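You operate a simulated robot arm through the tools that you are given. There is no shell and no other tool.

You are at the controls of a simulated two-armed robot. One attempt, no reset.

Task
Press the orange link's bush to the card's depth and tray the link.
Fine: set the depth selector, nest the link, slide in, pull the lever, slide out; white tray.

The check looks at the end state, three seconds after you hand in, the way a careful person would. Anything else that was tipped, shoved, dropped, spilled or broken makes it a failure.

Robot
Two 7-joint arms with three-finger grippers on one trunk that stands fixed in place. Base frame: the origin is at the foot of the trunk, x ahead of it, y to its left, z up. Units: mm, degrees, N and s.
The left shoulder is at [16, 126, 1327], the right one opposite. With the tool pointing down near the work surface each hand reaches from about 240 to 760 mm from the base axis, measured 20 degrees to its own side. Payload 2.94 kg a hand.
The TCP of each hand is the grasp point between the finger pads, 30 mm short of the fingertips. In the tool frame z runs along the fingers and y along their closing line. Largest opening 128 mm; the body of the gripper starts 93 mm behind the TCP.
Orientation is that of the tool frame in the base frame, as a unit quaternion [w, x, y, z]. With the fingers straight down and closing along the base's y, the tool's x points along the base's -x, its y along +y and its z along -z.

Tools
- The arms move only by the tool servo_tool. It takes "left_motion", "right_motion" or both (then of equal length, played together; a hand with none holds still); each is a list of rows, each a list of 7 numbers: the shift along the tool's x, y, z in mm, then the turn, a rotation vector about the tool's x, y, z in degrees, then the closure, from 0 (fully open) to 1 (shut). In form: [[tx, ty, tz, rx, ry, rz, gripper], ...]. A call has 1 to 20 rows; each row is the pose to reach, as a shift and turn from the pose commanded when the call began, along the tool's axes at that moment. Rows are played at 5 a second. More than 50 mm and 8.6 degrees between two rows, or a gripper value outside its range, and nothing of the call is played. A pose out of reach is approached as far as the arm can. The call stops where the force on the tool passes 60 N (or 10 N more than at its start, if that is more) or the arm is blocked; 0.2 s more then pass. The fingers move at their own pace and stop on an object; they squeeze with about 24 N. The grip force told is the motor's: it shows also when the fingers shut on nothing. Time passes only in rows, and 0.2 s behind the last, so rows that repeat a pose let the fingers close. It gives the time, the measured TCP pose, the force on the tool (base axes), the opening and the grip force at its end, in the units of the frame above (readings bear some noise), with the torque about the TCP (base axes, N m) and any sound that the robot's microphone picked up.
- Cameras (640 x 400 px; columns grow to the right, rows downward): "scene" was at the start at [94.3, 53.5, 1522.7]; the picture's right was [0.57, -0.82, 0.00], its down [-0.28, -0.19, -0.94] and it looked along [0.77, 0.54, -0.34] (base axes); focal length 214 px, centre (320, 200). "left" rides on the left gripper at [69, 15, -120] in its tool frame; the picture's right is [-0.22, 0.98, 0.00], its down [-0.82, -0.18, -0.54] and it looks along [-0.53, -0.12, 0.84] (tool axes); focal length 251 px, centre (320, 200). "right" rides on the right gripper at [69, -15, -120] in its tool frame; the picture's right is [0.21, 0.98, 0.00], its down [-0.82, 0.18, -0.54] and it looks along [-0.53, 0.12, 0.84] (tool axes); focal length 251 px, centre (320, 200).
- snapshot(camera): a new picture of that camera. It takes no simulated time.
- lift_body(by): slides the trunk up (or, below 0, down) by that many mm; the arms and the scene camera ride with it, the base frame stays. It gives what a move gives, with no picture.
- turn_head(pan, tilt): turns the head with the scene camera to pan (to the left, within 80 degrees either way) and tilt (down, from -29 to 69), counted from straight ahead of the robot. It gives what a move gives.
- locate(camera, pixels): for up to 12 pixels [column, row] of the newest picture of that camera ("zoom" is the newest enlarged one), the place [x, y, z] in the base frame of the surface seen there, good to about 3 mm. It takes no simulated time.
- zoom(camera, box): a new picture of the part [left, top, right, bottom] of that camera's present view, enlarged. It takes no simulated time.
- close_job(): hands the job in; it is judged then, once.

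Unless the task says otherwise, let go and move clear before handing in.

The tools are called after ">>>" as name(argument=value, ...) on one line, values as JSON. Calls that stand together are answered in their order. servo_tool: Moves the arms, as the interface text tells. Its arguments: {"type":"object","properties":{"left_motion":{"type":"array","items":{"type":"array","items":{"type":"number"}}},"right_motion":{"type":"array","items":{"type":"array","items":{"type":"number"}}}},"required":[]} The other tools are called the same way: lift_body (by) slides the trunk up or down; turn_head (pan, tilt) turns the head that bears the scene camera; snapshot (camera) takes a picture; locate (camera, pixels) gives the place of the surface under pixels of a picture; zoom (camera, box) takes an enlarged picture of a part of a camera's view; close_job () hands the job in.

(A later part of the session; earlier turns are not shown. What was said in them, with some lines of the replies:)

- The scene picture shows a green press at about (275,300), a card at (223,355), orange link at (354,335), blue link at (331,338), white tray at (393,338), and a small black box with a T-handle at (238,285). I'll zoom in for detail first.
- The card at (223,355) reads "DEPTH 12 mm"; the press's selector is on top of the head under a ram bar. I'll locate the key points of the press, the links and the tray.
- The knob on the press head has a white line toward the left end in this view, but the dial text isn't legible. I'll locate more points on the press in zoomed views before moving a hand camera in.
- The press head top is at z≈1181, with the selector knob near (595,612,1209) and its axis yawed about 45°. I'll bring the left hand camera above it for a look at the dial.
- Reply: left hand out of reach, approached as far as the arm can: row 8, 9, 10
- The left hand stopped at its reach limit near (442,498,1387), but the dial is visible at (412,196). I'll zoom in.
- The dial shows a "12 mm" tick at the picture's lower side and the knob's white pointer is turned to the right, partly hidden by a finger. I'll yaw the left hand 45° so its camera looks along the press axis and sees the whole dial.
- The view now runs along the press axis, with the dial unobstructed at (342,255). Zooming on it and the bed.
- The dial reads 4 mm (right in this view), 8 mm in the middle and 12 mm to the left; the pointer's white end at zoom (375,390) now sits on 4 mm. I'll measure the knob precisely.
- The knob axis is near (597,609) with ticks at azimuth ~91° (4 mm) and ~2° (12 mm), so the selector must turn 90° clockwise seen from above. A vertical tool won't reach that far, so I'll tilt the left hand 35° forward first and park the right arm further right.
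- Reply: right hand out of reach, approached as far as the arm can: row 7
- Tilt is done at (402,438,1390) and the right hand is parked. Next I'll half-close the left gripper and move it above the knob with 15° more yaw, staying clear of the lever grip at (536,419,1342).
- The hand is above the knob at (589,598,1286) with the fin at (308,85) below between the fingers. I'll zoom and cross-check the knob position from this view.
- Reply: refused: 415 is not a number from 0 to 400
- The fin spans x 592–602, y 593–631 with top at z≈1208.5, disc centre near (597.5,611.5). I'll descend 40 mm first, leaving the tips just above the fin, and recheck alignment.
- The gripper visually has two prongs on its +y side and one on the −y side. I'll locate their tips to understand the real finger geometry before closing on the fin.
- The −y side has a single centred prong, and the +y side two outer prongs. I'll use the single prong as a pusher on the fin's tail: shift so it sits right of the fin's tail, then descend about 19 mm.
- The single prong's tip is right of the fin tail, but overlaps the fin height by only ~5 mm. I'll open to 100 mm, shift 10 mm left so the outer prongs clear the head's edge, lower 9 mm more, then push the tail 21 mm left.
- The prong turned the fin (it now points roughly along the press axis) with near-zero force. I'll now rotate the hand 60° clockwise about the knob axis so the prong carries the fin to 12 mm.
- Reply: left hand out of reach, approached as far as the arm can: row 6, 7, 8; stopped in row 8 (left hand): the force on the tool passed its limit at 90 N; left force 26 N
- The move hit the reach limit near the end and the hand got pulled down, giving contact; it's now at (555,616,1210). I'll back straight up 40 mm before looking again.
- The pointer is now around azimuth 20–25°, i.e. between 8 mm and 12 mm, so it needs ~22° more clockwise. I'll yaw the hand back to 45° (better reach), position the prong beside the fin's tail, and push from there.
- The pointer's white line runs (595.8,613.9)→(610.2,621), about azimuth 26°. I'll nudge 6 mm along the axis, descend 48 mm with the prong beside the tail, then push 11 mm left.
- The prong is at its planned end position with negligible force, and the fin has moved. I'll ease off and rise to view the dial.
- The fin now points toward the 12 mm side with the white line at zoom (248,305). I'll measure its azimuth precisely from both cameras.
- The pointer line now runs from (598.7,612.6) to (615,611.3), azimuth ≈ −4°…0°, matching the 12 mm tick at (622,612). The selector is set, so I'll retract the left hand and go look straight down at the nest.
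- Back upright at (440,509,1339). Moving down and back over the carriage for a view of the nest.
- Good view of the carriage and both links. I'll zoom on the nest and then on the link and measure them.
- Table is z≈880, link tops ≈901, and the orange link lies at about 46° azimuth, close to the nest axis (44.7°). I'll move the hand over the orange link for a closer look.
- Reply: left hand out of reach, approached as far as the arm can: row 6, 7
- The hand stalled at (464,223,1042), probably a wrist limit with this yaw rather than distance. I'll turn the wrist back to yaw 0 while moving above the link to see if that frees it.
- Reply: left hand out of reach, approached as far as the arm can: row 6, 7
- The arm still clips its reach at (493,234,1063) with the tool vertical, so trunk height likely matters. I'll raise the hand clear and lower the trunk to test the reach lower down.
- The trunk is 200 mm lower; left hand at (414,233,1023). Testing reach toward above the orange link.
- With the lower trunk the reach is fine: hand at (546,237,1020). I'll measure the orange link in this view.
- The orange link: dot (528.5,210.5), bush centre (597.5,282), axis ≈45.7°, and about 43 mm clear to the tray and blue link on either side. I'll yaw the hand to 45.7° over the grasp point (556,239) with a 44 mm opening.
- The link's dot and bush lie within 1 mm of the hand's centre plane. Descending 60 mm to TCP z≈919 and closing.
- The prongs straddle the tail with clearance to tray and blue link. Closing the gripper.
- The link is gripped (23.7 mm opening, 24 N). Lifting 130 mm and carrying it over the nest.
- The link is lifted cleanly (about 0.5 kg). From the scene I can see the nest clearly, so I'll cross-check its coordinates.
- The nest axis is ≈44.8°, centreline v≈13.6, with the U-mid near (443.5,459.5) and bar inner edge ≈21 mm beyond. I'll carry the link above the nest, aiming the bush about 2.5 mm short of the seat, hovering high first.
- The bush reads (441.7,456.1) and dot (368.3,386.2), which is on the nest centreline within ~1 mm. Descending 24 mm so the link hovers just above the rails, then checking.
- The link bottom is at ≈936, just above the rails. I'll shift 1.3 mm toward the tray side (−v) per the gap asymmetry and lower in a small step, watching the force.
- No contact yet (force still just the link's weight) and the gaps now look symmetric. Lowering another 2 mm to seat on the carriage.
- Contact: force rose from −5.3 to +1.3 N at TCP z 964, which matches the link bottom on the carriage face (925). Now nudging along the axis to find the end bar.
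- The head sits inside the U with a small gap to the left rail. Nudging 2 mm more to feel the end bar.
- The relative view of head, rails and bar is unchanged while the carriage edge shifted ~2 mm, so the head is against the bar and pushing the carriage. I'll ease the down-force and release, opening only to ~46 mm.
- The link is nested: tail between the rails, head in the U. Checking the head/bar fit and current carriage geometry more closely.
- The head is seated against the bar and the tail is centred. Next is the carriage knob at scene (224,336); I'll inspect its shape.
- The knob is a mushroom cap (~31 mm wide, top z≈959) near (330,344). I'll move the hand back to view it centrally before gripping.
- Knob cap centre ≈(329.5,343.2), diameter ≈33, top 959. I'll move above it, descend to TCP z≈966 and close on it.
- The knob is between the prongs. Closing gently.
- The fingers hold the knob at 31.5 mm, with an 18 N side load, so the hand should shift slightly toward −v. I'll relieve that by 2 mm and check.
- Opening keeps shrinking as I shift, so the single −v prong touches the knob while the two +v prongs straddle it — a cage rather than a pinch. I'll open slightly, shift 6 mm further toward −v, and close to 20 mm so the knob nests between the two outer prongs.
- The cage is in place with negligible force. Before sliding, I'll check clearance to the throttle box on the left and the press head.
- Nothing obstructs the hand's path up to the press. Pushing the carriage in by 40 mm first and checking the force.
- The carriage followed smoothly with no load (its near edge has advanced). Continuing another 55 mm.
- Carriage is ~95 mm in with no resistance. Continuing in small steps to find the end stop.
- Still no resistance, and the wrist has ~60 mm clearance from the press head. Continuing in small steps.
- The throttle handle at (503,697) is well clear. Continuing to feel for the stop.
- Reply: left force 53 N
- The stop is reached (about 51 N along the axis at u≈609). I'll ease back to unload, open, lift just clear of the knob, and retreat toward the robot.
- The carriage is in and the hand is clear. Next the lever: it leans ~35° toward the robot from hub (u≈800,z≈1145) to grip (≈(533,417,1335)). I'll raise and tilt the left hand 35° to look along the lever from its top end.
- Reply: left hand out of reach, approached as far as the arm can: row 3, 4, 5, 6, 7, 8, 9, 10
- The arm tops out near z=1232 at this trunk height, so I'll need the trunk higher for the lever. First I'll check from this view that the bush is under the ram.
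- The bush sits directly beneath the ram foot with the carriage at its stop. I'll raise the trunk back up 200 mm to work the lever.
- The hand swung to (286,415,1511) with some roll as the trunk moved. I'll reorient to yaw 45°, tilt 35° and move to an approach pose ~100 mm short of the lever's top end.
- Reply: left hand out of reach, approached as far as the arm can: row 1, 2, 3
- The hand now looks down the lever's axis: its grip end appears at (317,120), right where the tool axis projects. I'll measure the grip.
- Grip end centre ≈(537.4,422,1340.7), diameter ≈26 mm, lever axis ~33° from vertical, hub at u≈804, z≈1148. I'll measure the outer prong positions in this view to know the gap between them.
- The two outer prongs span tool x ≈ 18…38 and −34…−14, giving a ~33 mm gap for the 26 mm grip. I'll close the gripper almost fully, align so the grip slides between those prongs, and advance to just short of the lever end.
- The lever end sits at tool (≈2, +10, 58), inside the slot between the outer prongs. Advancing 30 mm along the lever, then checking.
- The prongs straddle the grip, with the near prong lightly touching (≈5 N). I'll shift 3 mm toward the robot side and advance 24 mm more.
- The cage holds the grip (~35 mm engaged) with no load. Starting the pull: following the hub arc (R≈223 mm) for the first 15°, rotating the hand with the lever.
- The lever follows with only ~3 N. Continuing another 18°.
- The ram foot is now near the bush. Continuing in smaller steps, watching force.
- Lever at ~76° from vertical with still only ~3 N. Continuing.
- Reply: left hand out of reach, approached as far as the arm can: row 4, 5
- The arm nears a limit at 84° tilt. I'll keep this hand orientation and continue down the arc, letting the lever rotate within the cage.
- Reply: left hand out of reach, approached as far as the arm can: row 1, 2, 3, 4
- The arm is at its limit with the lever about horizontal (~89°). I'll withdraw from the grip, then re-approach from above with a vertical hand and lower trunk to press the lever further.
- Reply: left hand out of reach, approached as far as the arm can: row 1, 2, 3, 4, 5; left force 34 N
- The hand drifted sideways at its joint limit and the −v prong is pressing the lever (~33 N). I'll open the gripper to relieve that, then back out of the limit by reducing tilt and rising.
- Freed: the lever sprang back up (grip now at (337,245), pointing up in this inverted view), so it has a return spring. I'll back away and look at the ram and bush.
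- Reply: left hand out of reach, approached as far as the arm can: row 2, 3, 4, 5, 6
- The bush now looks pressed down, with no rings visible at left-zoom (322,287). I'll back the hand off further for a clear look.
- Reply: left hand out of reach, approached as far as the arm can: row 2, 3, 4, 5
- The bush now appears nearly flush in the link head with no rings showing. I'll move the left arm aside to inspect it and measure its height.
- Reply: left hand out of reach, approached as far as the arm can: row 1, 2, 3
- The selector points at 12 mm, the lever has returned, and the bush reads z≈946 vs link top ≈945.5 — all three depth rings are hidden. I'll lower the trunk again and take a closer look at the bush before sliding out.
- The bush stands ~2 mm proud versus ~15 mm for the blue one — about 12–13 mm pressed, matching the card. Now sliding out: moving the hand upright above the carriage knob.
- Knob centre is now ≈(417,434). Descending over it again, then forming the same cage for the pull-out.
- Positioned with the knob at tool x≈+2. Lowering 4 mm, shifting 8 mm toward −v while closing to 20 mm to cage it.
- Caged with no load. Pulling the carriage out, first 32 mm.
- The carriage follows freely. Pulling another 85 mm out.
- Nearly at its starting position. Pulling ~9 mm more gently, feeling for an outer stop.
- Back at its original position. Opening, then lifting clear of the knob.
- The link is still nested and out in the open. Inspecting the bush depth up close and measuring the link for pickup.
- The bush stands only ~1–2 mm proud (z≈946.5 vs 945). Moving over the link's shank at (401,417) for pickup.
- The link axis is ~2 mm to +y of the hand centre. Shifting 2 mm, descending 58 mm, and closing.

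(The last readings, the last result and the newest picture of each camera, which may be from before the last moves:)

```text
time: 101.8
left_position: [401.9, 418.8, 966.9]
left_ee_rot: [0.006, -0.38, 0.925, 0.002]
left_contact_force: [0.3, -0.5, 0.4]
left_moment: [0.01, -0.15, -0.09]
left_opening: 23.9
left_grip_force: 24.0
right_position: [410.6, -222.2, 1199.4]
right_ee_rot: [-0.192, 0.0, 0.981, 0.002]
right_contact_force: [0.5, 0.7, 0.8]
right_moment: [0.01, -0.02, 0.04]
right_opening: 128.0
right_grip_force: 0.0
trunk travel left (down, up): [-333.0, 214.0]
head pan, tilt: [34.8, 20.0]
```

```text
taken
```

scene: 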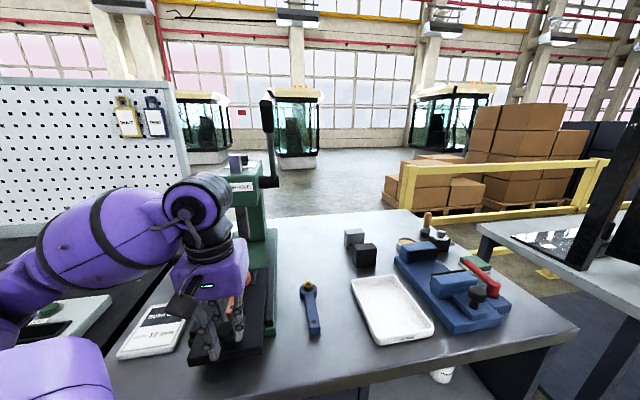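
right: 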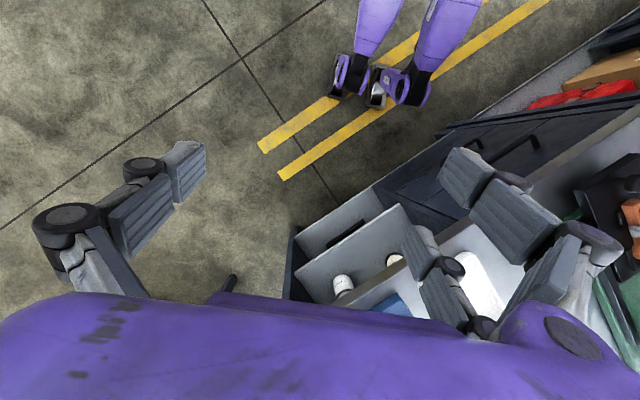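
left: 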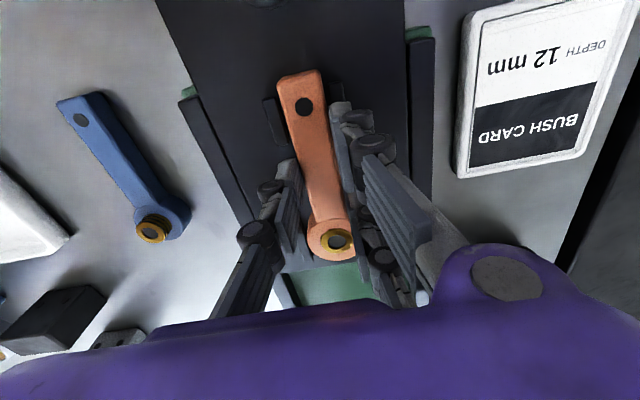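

Gripped at 23.9 mm. Lifting straight up 100 mm and measuring the tray.

>>> servo_tool(left_motion=[[0, 0, -10, 0, 0, 0, 1], [0, 0, -35, 0, 0, 0, 1], [0, 0, -70, 0, 0, 0, 1], [0, 0, -100, 0, 0, 0, 1], [0, 0, -100, 0, 0, 0, 1]])

>>> zoom(camera="scene", box=[340, 265, 444, 355])

>>> locate(camera="zoom", pixels=[[110, 70], [330, 50], [570, 250], [270, 370], [210, 210], [420, 140], [330, 200], [150, 60], [540, 265], [330, 350], [200, 100], [440, 260]])

>>> snapshot(camera="scene")

```text
time: 103.0
left_position: [401.1, 417.5, 1068.4]
left_ee_rot: [0.006, -0.381, 0.925, 0.002]
left_contact_force: [0.1, 0.1, -5.5]
left_moment: [-0.09, 0.09, 0.0]
left_opening: 23.7
left_grip_force: 24.2
right_position: [412.3, -221.9, 1199.6]
right_ee_rot: [-0.192, 0.0, 0.981, 0.001]
right_contact_force: [0.6, -0.2, 0.2]
right_moment: [-0.02, -0.01, 0.01]
right_opening: 128.2
right_grip_force: 0.1
trunk travel left (down, up): [-333.0, 214.0]
head pan, tilt: [34.8, 20.0]
```

```text
4.44 times, centred on (392, 310) of scene
```

zoom: 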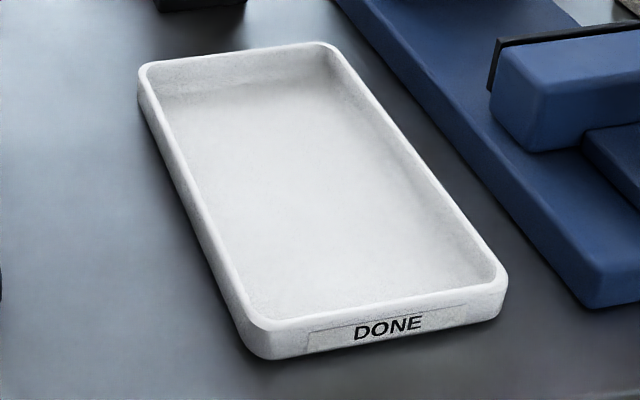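

```text
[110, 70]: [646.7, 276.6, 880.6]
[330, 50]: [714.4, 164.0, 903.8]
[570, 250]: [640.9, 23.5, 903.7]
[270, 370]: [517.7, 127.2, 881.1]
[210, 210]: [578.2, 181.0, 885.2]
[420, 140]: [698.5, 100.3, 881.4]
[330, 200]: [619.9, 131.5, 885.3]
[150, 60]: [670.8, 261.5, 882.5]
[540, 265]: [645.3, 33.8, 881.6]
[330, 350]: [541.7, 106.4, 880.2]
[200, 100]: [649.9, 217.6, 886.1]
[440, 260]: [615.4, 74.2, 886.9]
```

```text
taken
```

scene: 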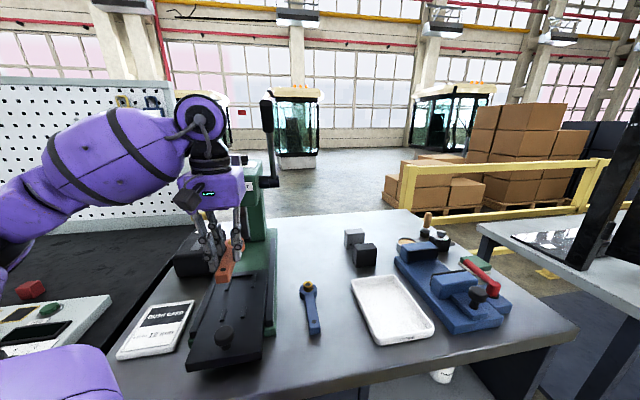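

>>> zoom(camera="scene", box=[340, 265, 444, 355])

>>> locate(camera="zoom", pixels=[[150, 72], [322, 48], [495, 270], [262, 320], [180, 90], [310, 75], [465, 275], [275, 300], [205, 200], [410, 155], [240, 58], [380, 300]])

```text
4.44 times, centred on (392, 310) of scene
```

zoom: 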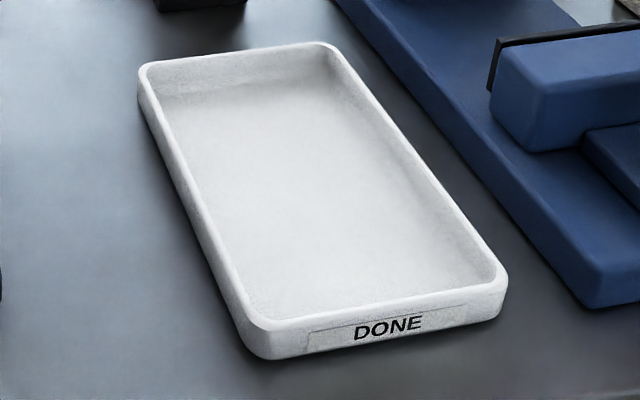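

```text
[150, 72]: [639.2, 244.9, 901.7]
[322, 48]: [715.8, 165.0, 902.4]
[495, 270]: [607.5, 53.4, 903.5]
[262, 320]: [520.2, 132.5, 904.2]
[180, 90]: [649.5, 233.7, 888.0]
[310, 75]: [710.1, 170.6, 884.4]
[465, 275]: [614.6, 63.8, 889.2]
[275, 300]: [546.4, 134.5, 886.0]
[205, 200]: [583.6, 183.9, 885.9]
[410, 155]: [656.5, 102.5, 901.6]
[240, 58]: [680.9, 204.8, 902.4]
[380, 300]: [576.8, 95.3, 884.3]
```

The tray's rim corners give centre ≈(621,149), long axis ≈44.6°, floor z≈885.5, rim ≈903. I'll carry the link so its midpoint is over the tray centre: TCP (609,137).

>>> servo_tool(left_motion=[[6, -40, 0, 0, 0, 0, 1], [12, -83, 0, 0, 0, 0, 1], [18, -126, 0, 0, 0, 0, 1], [25, -170, 0, 0, 0, 0, 1], [31, -214, 0, 0, 0, 0, 1], [37, -258, 0, 0, 0, 0, 1], [43, -302, 0, 0, 0, 0, 1], [49.6, -345.4, 0, 0, 0, 0, 1], [49.6, -345.4, 0, 0, 0, 0, 1]])

>>> snapshot(camera="left")

>>> snapshot(camera="scene")

```text
time: 105.0
left_position: [597.4, 156.4, 1069.5]
left_ee_rot: [0.008, -0.381, 0.924, 0.003]
left_contact_force: [0.0, -0.2, -5.6]
left_moment: [-0.09, 0.05, 0.01]
left_opening: 23.8
left_grip_force: 24.0
left hand out of reach, approached as far as the arm can: row 8, 9
right_position: [410.2, -221.2, 1200.0]
right_ee_rot: [-0.192, 0.001, 0.981, 0.003]
right_contact_force: [0.1, -0.4, -0.2]
right_moment: [-0.02, -0.06, 0.02]
right_opening: 128.2
right_grip_force: 0.1
trunk travel left (down, up): [-333.0, 214.0]
head pan, tilt: [34.8, 20.0]
```

```text
taken
```

left: 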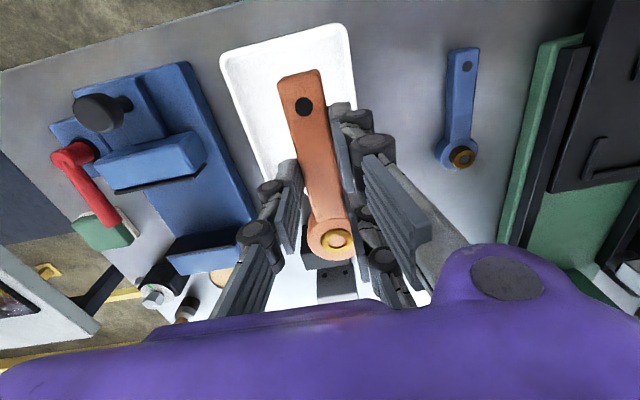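

```text
taken
```

scene: 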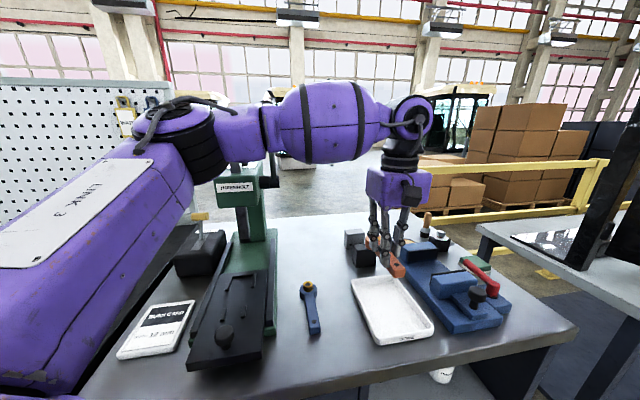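

The arm clipped ~22 mm short of the tray centreline at this height. I'll try completing the move while descending, where it reached better before.

>>> servo_tool(left_motion=[[2, -5, 20, 0, 0, 0, 1], [4, -12, 40, 0, 0, 0, 1], [5.7, -21.7, 60, 0, 0, 0, 1], [5.7, -21.7, 60, 0, 0, 0, 1]])

>>> locate(camera="scene", pixels=[[420, 250], [447, 278], [470, 290], [478, 290], [470, 265], [440, 235], [428, 218], [455, 300], [495, 290], [405, 245], [430, 290], [460, 320]])

>>> snapshot(camera="scene")

```text
time: 106.0
left_position: [587.3, 155.3, 1001.7]
left_ee_rot: [0.006, -0.381, 0.925, 0.002]
left_contact_force: [0.8, 0.2, -5.0]
left_moment: [-0.08, 0.11, -0.03]
left_opening: 24.0
left_grip_force: 24.0
left hand out of reach, approached as far as the arm can: row 1, 2, 3, 4
right_position: [410.4, -220.1, 1199.0]
right_ee_rot: [-0.192, 0.0, 0.981, 0.001]
right_contact_force: [0.0, 1.1, -0.2]
right_moment: [-0.08, 0.01, 0.01]
right_opening: 128.0
right_grip_force: 0.0
trunk travel left (down, up): [-333.0, 214.0]
head pan, tilt: [34.8, 20.0]
```

```text
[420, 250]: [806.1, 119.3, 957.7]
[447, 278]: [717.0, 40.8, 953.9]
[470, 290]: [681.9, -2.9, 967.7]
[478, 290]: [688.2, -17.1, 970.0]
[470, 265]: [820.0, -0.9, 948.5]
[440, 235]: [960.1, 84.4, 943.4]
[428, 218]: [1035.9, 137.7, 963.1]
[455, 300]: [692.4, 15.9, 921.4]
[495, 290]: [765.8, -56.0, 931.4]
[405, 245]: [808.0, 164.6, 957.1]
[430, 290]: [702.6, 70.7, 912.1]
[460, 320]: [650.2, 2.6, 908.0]
```

```text
taken
```

scene: 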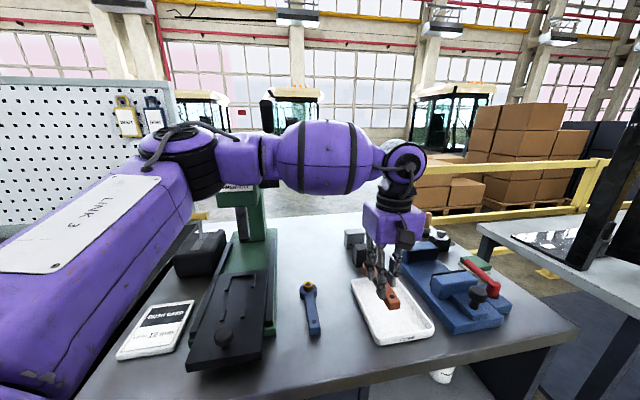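

Reach shrinks lower down, so yaw probably matters. The link only needs to lie anywhere inside the tray, so I'll try turning the hand to ~20° yaw (link diagonal in the tray) while moving toward the tray centre, staying high.

>>> servo_tool(left_motion=[[0, -2, -5, 0, 0, 6, 1], [-1, -6, -10, 0, 0, 12, 1], [-2, -12, -10, 0, 0, 18, 1], [-3, -16, -10, 0, 0, 24, 1], [-4, -20, -10, 0, 0, 25, 1], [-4, -20, -10, 0, 0, 25, 1]])

>>> snapshot(camera="left")

>>> snapshot(camera="scene")

```text
time: 107.4
left_position: [602.2, 155.5, 1014.5]
left_ee_rot: [0.005, -0.171, 0.985, 0.003]
left_contact_force: [-0.7, 0.5, -4.9]
left_moment: [-0.06, 0.08, 0.01]
left_opening: 23.6
left_grip_force: 24.0
left hand out of reach, approached as far as the arm can: row 3, 4, 5, 6
right_position: [410.5, -222.0, 1198.7]
right_ee_rot: [-0.192, 0.001, 0.981, 0.001]
right_contact_force: [-0.6, -0.4, -0.6]
right_moment: [-0.01, -0.03, 0.01]
right_opening: 127.8
right_grip_force: 0.1
trunk travel left (down, up): [-333.0, 214.0]
head pan, tilt: [34.8, 20.0]
```

```text
taken
```

left: 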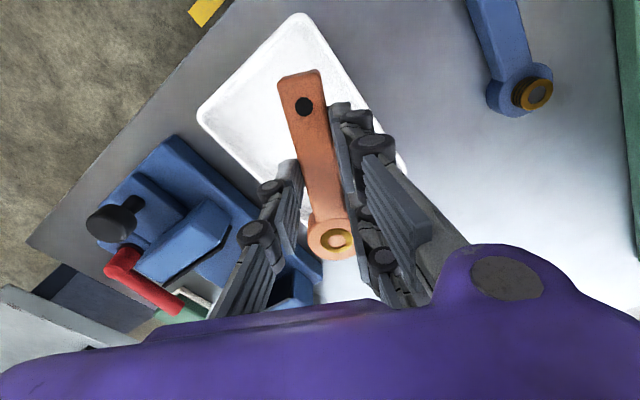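

```text
taken
```

scene: 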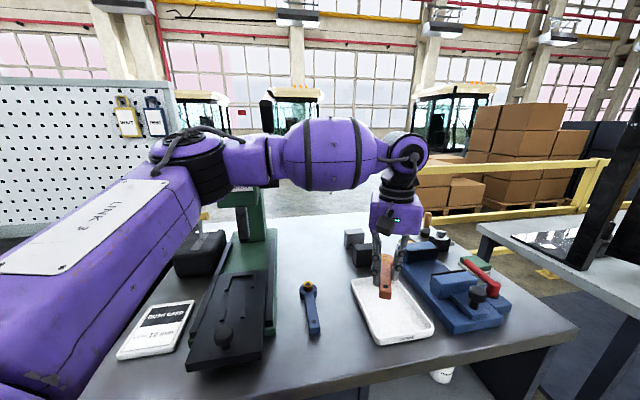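

Yaw 20° helps (now at (602,156,1015)). The reach looks like a ~590 mm sphere about the shoulder, so lowering the trunk will help most. I'll back off and rise first so the arm isn't at its limit, then lower the trunk 130 mm.

>>> servo_tool(left_motion=[[8, 6, -25, 0, 0, 0, 1], [15, 13, -50, 0, 0, 0, 1], [22, 20, -75, 0, 0, 0, 1], [30, 26, -100, 0, 0, 0, 1], [30, 26, -100, 0, 0, 0, 1]])

>>> lift_body(by=-130)

>>> snapshot(camera="scene")

>>> snapshot(camera="left")

```text
time: 108.6
left_position: [564.3, 168.8, 1113.9]
left_ee_rot: [0.005, -0.172, 0.985, 0.005]
left_contact_force: [-0.1, 0.4, -5.7]
left_moment: [-0.06, 0.11, 0.0]
left_opening: 23.8
left_grip_force: 24.1
right_position: [412.6, -221.6, 1198.5]
right_ee_rot: [-0.193, 0.0, 0.981, 0.002]
right_contact_force: [0.3, -0.2, 0.1]
right_moment: [0.01, 0.03, 0.01]
right_opening: 127.9
right_grip_force: 0.0
trunk travel left (down, up): [-333.0, 214.0]
head pan, tilt: [34.8, 20.0]
```

```text
time: 110.2
left_position: [563.2, 170.3, 983.0]
left_ee_rot: [0.006, -0.171, 0.985, 0.004]
left_contact_force: [0.8, 0.3, -5.4]
left_moment: [-0.03, 0.11, -0.01]
left_opening: 23.8
left_grip_force: 24.2
right_position: [441.0, -220.4, 1038.8]
right_ee_rot: [-0.239, 0.001, 0.971, 0.004]
right_contact_force: [0.1, -0.1, 0.2]
right_moment: [0.0, 0.01, -0.01]
right_opening: 127.9
right_grip_force: 0.1
trunk travel left (down, up): [-203.0, 344.0]
head pan, tilt: [34.8, 20.0]
```

```text
taken
```

scene: 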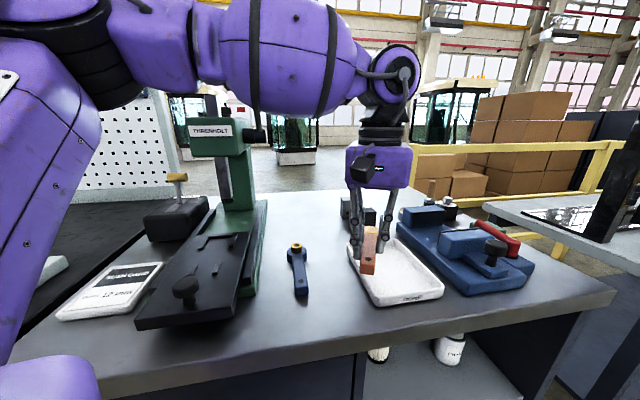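

```text
taken
```

left: 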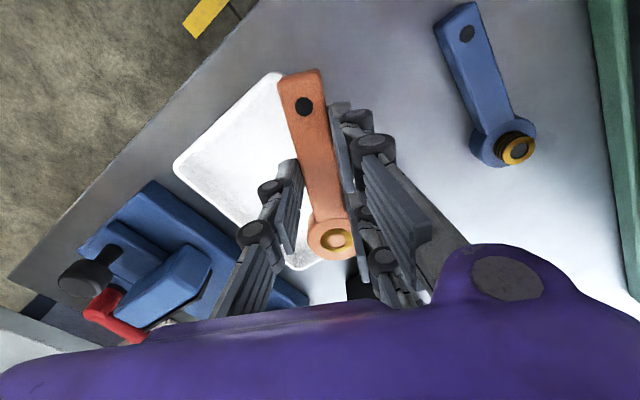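

Now at (563,170,983) with the trunk lower. Re-measuring the tray corners from this new viewpoint before the final approach.

>>> zoom(camera="scene", box=[336, 220, 456, 320])

>>> locate(camera="zoom", pixels=[[90, 95], [545, 285], [150, 330], [370, 110], [120, 200], [480, 200], [160, 345], [560, 280], [200, 300], [430, 270], [300, 260], [75, 85]])

>>> locate(camera="left", pixels=[[180, 162], [268, 82], [225, 120], [205, 190], [250, 130], [230, 180], [285, 255], [290, 265], [190, 175], [275, 75], [305, 107], [335, 240]])

```text
4.00 times, centred on (396, 270) of scene
```

zoom: 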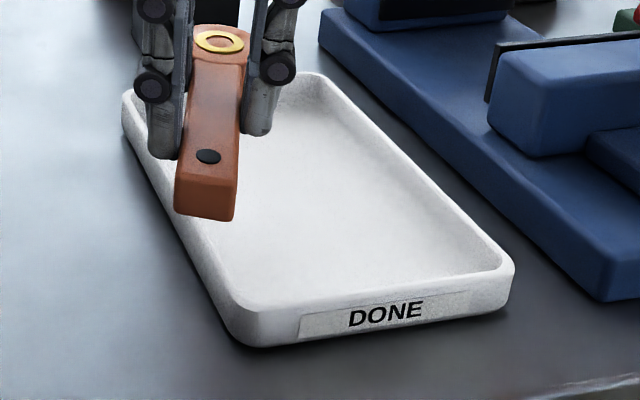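

```text
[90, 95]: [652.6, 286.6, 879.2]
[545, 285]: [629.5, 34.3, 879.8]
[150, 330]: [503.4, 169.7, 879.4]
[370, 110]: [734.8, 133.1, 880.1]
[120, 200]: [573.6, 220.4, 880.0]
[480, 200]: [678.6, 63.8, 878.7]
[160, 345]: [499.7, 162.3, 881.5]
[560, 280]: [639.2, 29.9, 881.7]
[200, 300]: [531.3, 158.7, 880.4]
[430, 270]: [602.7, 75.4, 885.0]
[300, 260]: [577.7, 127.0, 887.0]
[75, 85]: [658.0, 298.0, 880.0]
```

```text
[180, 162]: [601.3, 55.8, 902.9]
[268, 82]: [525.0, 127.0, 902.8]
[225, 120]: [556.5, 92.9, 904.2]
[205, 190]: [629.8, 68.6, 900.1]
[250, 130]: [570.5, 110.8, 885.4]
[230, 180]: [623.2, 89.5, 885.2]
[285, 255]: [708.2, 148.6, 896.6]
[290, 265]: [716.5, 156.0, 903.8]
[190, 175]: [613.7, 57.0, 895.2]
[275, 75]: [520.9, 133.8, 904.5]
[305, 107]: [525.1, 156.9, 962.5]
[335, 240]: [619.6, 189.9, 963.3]
```

Tray location confirmed. Moving to TCP (605,143) with yaw 30°, still above the rim.

>>> servo_tool(left_motion=[[-10, -13, 0, 0, 0, -3.4, 1], [-20, -26, 0, 0, 0, -6.9, 1], [-30.3, -39.7, 0, 0, 0, -10.3, 1], [-30.3, -39.7, 0, 0, 0, -10.3, 1]])

>>> snapshot(camera="left")

>>> zoom(camera="scene", box=[330, 200, 460, 320])

```text
time: 111.2
left_position: [604.5, 142.3, 984.4]
left_ee_rot: [0.006, -0.26, 0.966, 0.004]
left_contact_force: [-0.4, 0.4, -5.0]
left_moment: [-0.08, 0.13, 0.01]
left_opening: 23.8
left_grip_force: 24.1
right_position: [440.5, -221.1, 1036.9]
right_ee_rot: [-0.238, 0.001, 0.971, 0.003]
right_contact_force: [-0.2, -0.7, 0.9]
right_moment: [-0.01, -0.01, 0.02]
right_opening: 128.2
right_grip_force: 0.0
trunk travel left (down, up): [-203.0, 344.0]
head pan, tilt: [34.8, 20.0]
```

```text
taken
```

left: 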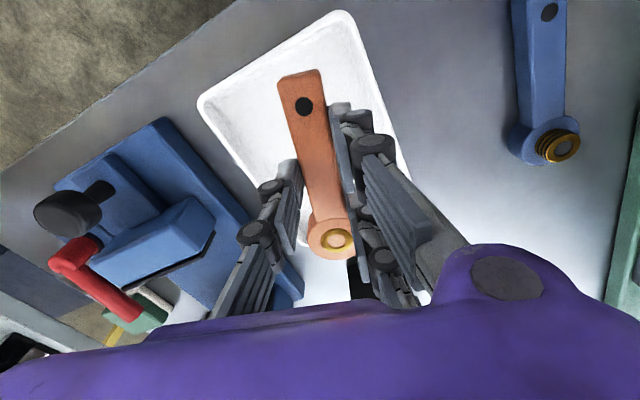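

```text
3.33 times, centred on (395, 260) of scene
```

zoom: 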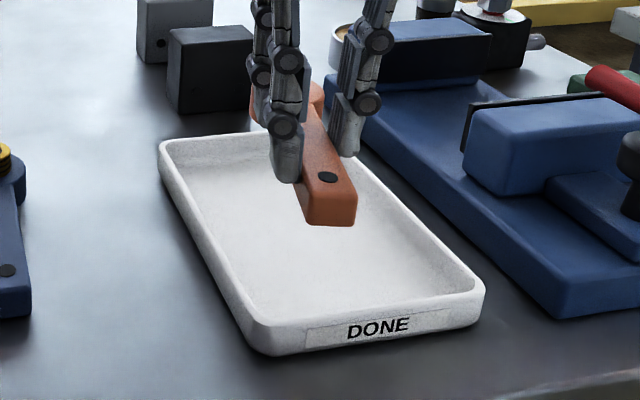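

Reached with no clipping. Checking where the link's ends sit relative to the tray.

>>> locate(camera="left", pixels=[[305, 107], [337, 240], [282, 85], [318, 76], [203, 103], [345, 15], [310, 225], [355, 222], [395, 130], [300, 240]])

```text
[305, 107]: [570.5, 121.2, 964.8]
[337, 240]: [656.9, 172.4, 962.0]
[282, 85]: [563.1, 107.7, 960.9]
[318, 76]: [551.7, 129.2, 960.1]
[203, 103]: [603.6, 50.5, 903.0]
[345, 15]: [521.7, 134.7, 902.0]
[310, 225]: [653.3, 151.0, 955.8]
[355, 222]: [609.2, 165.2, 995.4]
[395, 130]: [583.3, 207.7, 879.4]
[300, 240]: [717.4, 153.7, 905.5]
```

The link spans the tray with ~7 mm end margins after a 2 mm shift and ample side room. Descending 54 mm.

>>> servo_tool(left_motion=[[-1.9, 0.5, 15, 0, 0, 0, 1], [-1.9, 0.5, 30, 0, 0, 0, 1], [-1.9, 0.5, 44, 0, 0, 0, 1], [-1.9, 0.5, 53, 0, 0, 0, 1], [-1.9, 0.5, 53, 0, 0, 0, 1]])

>>> zoom(camera="scene", box=[330, 210, 460, 320])

>>> snapshot(camera="left")

```text
time: 112.4
left_position: [606.1, 145.9, 930.1]
left_ee_rot: [0.006, -0.259, 0.966, 0.003]
left_contact_force: [-1.1, 0.3, -6.4]
left_moment: [-0.08, 0.08, -0.04]
left_opening: 23.7
left_grip_force: 24.1
right_position: [440.1, -221.3, 1037.0]
right_ee_rot: [-0.239, 0.0, 0.971, 0.003]
right_contact_force: [-0.3, -0.3, 0.3]
right_moment: [0.01, 0.01, 0.03]
right_opening: 127.8
right_grip_force: 0.1
trunk travel left (down, up): [-203.0, 344.0]
head pan, tilt: [34.8, 20.0]
```

```text
3.64 times, centred on (395, 265) of scene
```

zoom: 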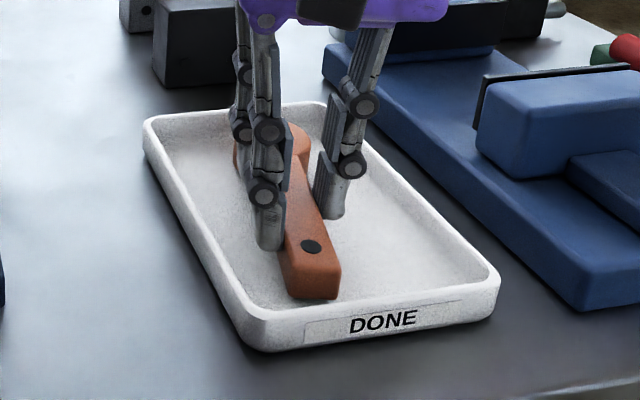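

```text
taken
```

left: 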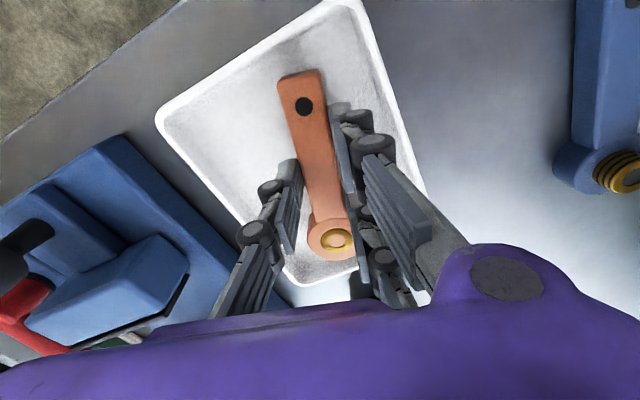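

The link is inside the tray walls, a few mm above the floor. Lowering in small steps until contact.

>>> servo_tool(left_motion=[[0, 0, 1, 0, 0, 0, 1], [0, 0, 2, 0, 0, 0, 1], [0, 0, 3, 0, 0, 0, 1], [0, 0, 3, 0, 0, 0, 1]])

```text
time: 113.4
left_position: [608.0, 144.6, 928.4]
left_ee_rot: [0.006, -0.259, 0.966, 0.003]
left_contact_force: [-0.1, 1.6, -5.5]
left_moment: [-0.03, 0.13, -0.02]
left_opening: 24.0
left_grip_force: 24.3
right_position: [440.5, -219.7, 1037.2]
right_ee_rot: [-0.24, 0.001, 0.971, 0.003]
right_contact_force: [0.4, -0.8, 0.4]
right_moment: [-0.05, 0.03, 0.02]
right_opening: 127.9
right_grip_force: 0.1
trunk travel left (down, up): [-203.0, 344.0]
head pan, tilt: [34.8, 20.0]
```

>>> servo_tool(left_motion=[[0, 0, 1, 0, 0, 0, 1], [0, 0, 2, 0, 0, 0, 1], [0, 0, 2, 0, 0, 0, 1]])

```text
time: 114.2
left_position: [608.0, 145.8, 927.5]
left_ee_rot: [0.008, -0.259, 0.966, 0.003]
left_contact_force: [-0.5, 3.3, 1.8]
left_moment: [0.1, -0.21, 0.14]
left_opening: 24.0
left_grip_force: 24.0
right_position: [440.8, -220.3, 1038.9]
right_ee_rot: [-0.239, 0.001, 0.971, 0.004]
right_contact_force: [-0.1, -0.3, 0.2]
right_moment: [0.02, 0.0, 0.0]
right_opening: 128.1
right_grip_force: 0.1
trunk travel left (down, up): [-203.0, 344.0]
head pan, tilt: [34.8, 20.0]
```

Contact with the tray floor (force +1.8 N at TCP z 927). Releasing with a small opening, then rising straight up.

>>> servo_tool(left_motion=[[0, 0, 0, 0, 0, 0, 0.8], [0, 0, 0, 0, 0, 0, 0.75], [0, 0, 0, 0, 0, 0, 0.74], [0, 0, 0, 0, 0, 0, 0.74]])

>>> zoom(camera="scene", box=[330, 210, 460, 320])

```text
time: 115.2
left_position: [607.4, 145.1, 925.8]
left_ee_rot: [0.006, -0.259, 0.966, 0.003]
left_contact_force: [0.3, -0.7, -0.3]
left_moment: [0.0, -0.01, 0.0]
left_opening: 33.2
left_grip_force: 0.1
right_position: [440.4, -220.5, 1036.9]
right_ee_rot: [-0.24, 0.0, 0.971, 0.003]
right_contact_force: [0.7, 0.2, -0.6]
right_moment: [0.0, 0.02, 0.01]
right_opening: 127.8
right_grip_force: 0.0
trunk travel left (down, up): [-203.0, 344.0]
head pan, tilt: [34.8, 20.0]
```

```text
3.64 times, centred on (395, 265) of scene
```

zoom: 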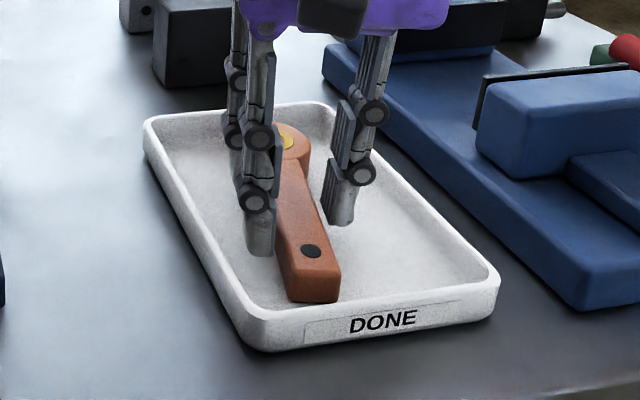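

The link is resting on the tray floor with the fingers free. Rising straight up and then back clear.

>>> servo_tool(left_motion=[[0, 0, -12, 0, 0, 0, 0.74], [0, 0, -30, 0, 0, 0, 0.74], [0, 0, -60, 0, 0, 0, 0.74], [20, 0, -90, 0, 0, 0, 0.7], [45, 5, -120, 0, 0, 0, 0.6], [80, 10, -140, 0, 0, 0, 0.5], [120, 15, -150, 0, 0, 0, 0.5], [160, 20, -150, 0, 0, 0, 0.5], [160, 20, -150, 0, 0, 0, 0.5]])

>>> snapshot(camera="scene")

>>> snapshot(camera="left")

>>> zoom(camera="scene", box=[330, 210, 460, 320])

```text
time: 117.2
left_position: [460.8, 80.2, 1073.3]
left_ee_rot: [0.007, -0.26, 0.966, 0.004]
left_contact_force: [-0.3, -0.8, 0.6]
left_moment: [0.0, 0.02, 0.01]
left_opening: 63.9
left_grip_force: 0.1
right_position: [440.8, -221.7, 1036.8]
right_ee_rot: [-0.239, 0.0, 0.971, 0.003]
right_contact_force: [-0.1, 0.5, -0.6]
right_moment: [-0.02, 0.01, 0.02]
right_opening: 127.9
right_grip_force: 0.1
trunk travel left (down, up): [-203.0, 344.0]
head pan, tilt: [34.8, 20.0]
```

```text
taken
```

scene: 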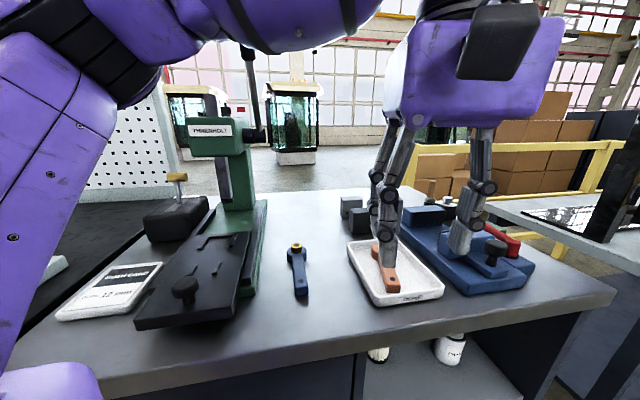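

```text
taken
```

left: 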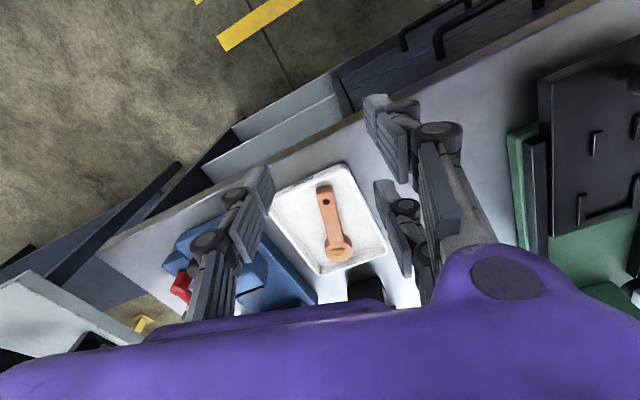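

```text
3.64 times, centred on (395, 265) of scene
```

zoom: 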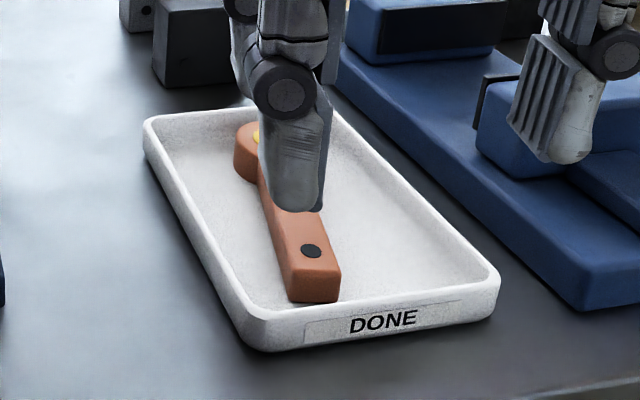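

The orange link lies flat in the white tray. Checking it and the rest of the bench once more.

>>> zoom(camera="left", box=[260, 155, 390, 285])

>>> locate(camera="left", pixels=[[326, 202], [337, 254], [335, 230], [320, 186], [330, 260], [345, 255], [290, 230], [360, 230]])

>>> servo_tool(left_motion=[[30, 30, -30, 0, 0, 0, 0.5], [55, 60, -60, 0, 0, 0, 0.5], [80, 90, -90, 0, 0, 0, 0.5], [105, 120, -120, 0, 0, 0, 0.5], [105, 120, -120, 0, 0, 0, 0.5]])

>>> snapshot(camera="scene")

>>> snapshot(camera="left")

```text
3.08 times, centred on (325, 220) of left
```

zoom: 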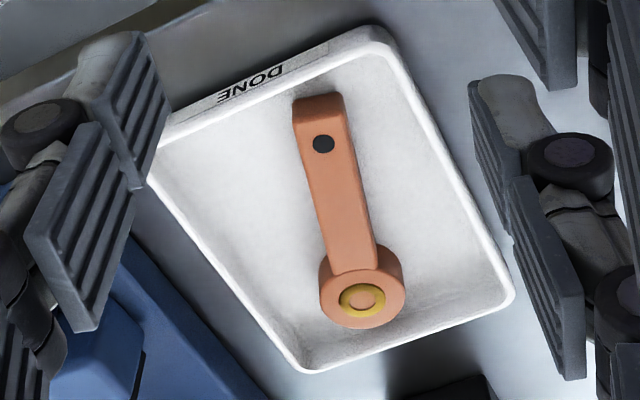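

```text
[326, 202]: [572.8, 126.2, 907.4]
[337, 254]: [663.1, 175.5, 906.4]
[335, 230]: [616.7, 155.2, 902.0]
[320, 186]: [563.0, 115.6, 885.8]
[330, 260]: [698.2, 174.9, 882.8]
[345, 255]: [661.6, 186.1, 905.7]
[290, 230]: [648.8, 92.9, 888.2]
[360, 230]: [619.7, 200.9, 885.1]
```

```text
refused: row 1 steps farther than a row can; nothing moved
```

```text
taken
```

scene: 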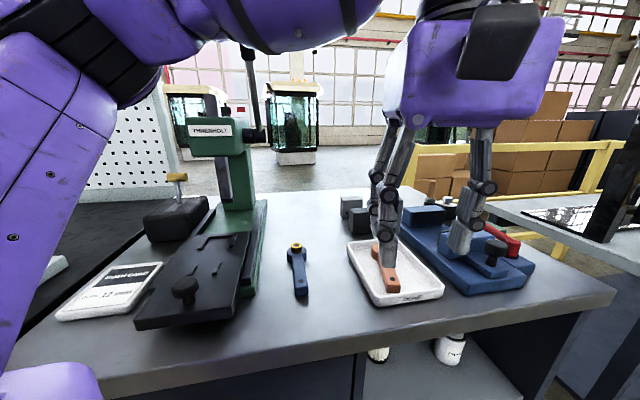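

```text
taken
```

left: 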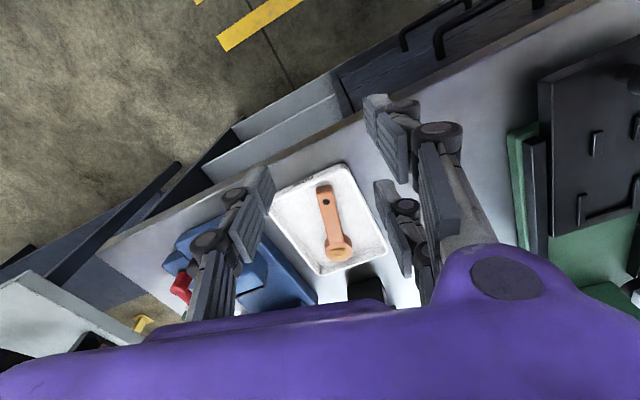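

The link is flat inside the tray and everything else looks undisturbed. As a final check on press depth, I'll compare bush heights on the blue (unpressed) and orange links with averaged measurements.

>>> zoom(camera="scene", box=[284, 236, 312, 264])

>>> locate(camera="zoom", pixels=[[270, 110], [340, 115], [250, 130], [350, 140], [290, 150], [320, 155], [240, 230], [260, 260], [370, 230], [350, 260], [310, 280], [320, 320]])

>>> zoom(camera="left", box=[318, 230, 358, 270])

>>> locate(camera="zoom", pixels=[[255, 240], [360, 240], [290, 275], [330, 275], [270, 215], [345, 210], [220, 200], [400, 200], [240, 290], [390, 270], [300, 180], [310, 120]])

```text
14.29 times, centred on (298, 250) of scene
```

zoom: 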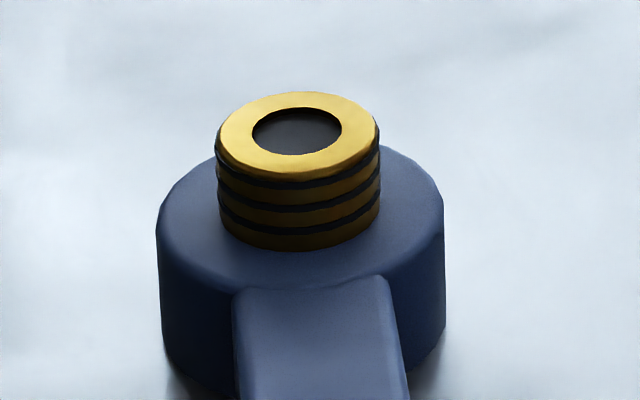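

```text
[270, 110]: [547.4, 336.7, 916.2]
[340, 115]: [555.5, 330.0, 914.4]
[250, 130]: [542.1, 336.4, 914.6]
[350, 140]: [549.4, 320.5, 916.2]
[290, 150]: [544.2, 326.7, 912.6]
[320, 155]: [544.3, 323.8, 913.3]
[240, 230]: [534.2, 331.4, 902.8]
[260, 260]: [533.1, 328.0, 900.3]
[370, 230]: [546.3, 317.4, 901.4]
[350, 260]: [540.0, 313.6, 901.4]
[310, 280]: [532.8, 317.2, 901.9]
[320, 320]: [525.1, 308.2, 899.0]
```

```text
10.00 times, centred on (338, 250) of left
```

zoom: 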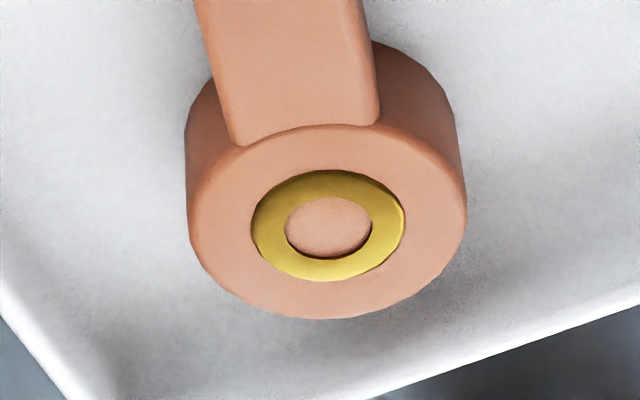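

```text
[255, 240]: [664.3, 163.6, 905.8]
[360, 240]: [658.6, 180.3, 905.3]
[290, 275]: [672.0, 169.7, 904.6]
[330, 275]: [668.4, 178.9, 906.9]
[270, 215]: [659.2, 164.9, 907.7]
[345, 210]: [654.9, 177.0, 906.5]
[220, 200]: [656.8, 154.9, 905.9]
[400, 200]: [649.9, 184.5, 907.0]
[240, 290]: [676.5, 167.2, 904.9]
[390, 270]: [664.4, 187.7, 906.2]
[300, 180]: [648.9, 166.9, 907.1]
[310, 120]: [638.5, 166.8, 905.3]
```

Blue stands ~13.4 mm proud while the orange bush is within ~1 mm of flush, consistent with 12 mm pressed. I'll move the left hand further clear and take a last look.

>>> servo_tool(left_motion=[[15, 15, -20, 0, 0, 0, 0.5], [30, 30, -45, 0, 0, 0, 0.5], [45, 45, -70, 0, 0, 0, 0.5], [60, 60, -95, 0, 0, 0, 0.5], [75, 75, -115, 0, 0, 0, 0.5], [75, 75, -115, 0, 0, 0, 0.5]])

>>> snapshot(camera="scene")

>>> snapshot(camera="left")

>>> snapshot(camera="right")

```text
time: 118.6
left_position: [354.3, 107.1, 1187.0]
left_ee_rot: [0.006, -0.259, 0.966, 0.003]
left_contact_force: [0.4, 0.0, 0.0]
left_moment: [-0.02, -0.03, -0.02]
left_opening: 63.8
left_grip_force: 0.1
right_position: [441.1, -220.8, 1037.2]
right_ee_rot: [-0.24, 0.001, 0.971, 0.003]
right_contact_force: [0.5, -0.3, -0.4]
right_moment: [0.01, -0.01, -0.01]
right_opening: 128.0
right_grip_force: 0.1
trunk travel left (down, up): [-203.0, 344.0]
head pan, tilt: [34.8, 20.0]
```

```text
taken
```

scene: 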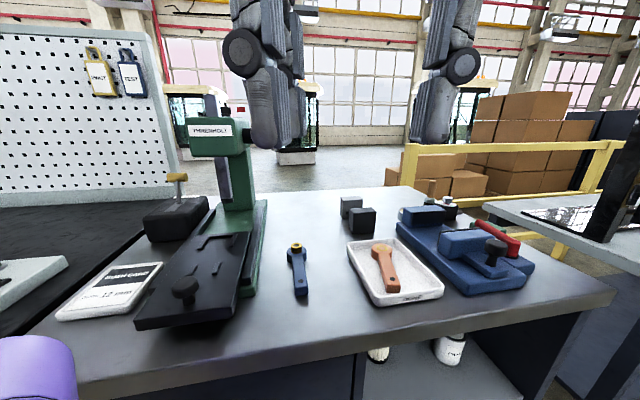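

```text
taken
```

left: 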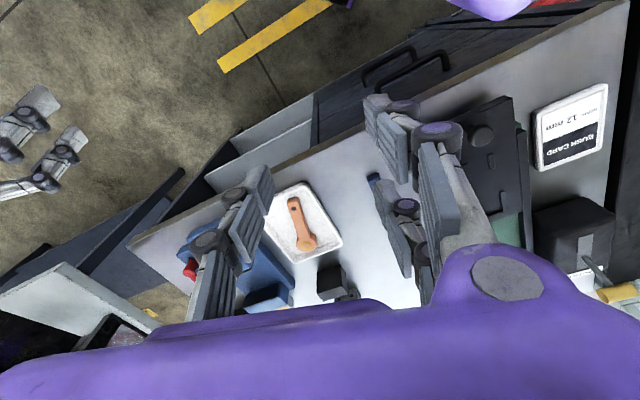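

```text
taken
```

right: 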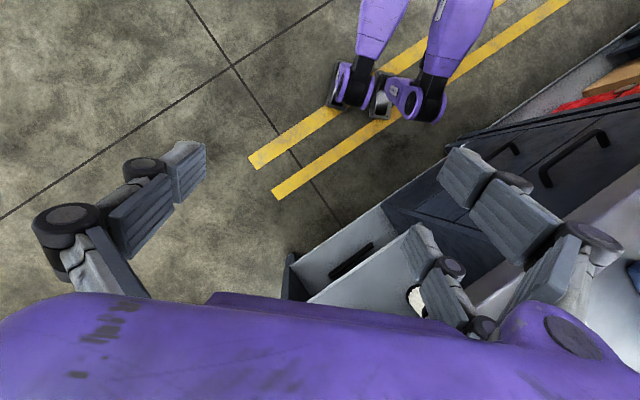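

The orange link lies in the white tray at scene (385,268), and the carriage is out with the lever back up. The blue link, card, throttle box and fixture are where they started, and both hands are clear. Handing in.

>>> close_job()

```text
The job is handed in.
```

The orange link's bush is pressed to about 12 mm, matching the card, and the link is lying flat in the white tray.

- **Selector:** the card says 12 mm; I turned the press's depth selector from 4 mm to 12 mm.
- **Pressing:** the link was nested against the end bar and the carriage pushed in until I felt its stop. I pulled the lever to about horizontal, where the arm reached its limit. I never clearly felt the lever's own stop, so I checked the depth by measurement.
- **Depth:** the unpressed blue link's bush stands about 13.4 mm proud. The orange one is now within about 1 mm of flush and shows none of its depth rings. These readings are good to roughly 1 mm, so they support 12 mm but don't prove it exactly.
- **State of the bench:** the carriage is slid back out and the lever has sprung back up. In the last pictures the blue link, card, throttle box, black blocks and blue fixture look undisturbed, and both hands are clear.

One contact along the way: while I was turning the selector, the hand touched the top of the press and the move stopped at 90 N. I backed off and saw no damage in the pictures afterwards.
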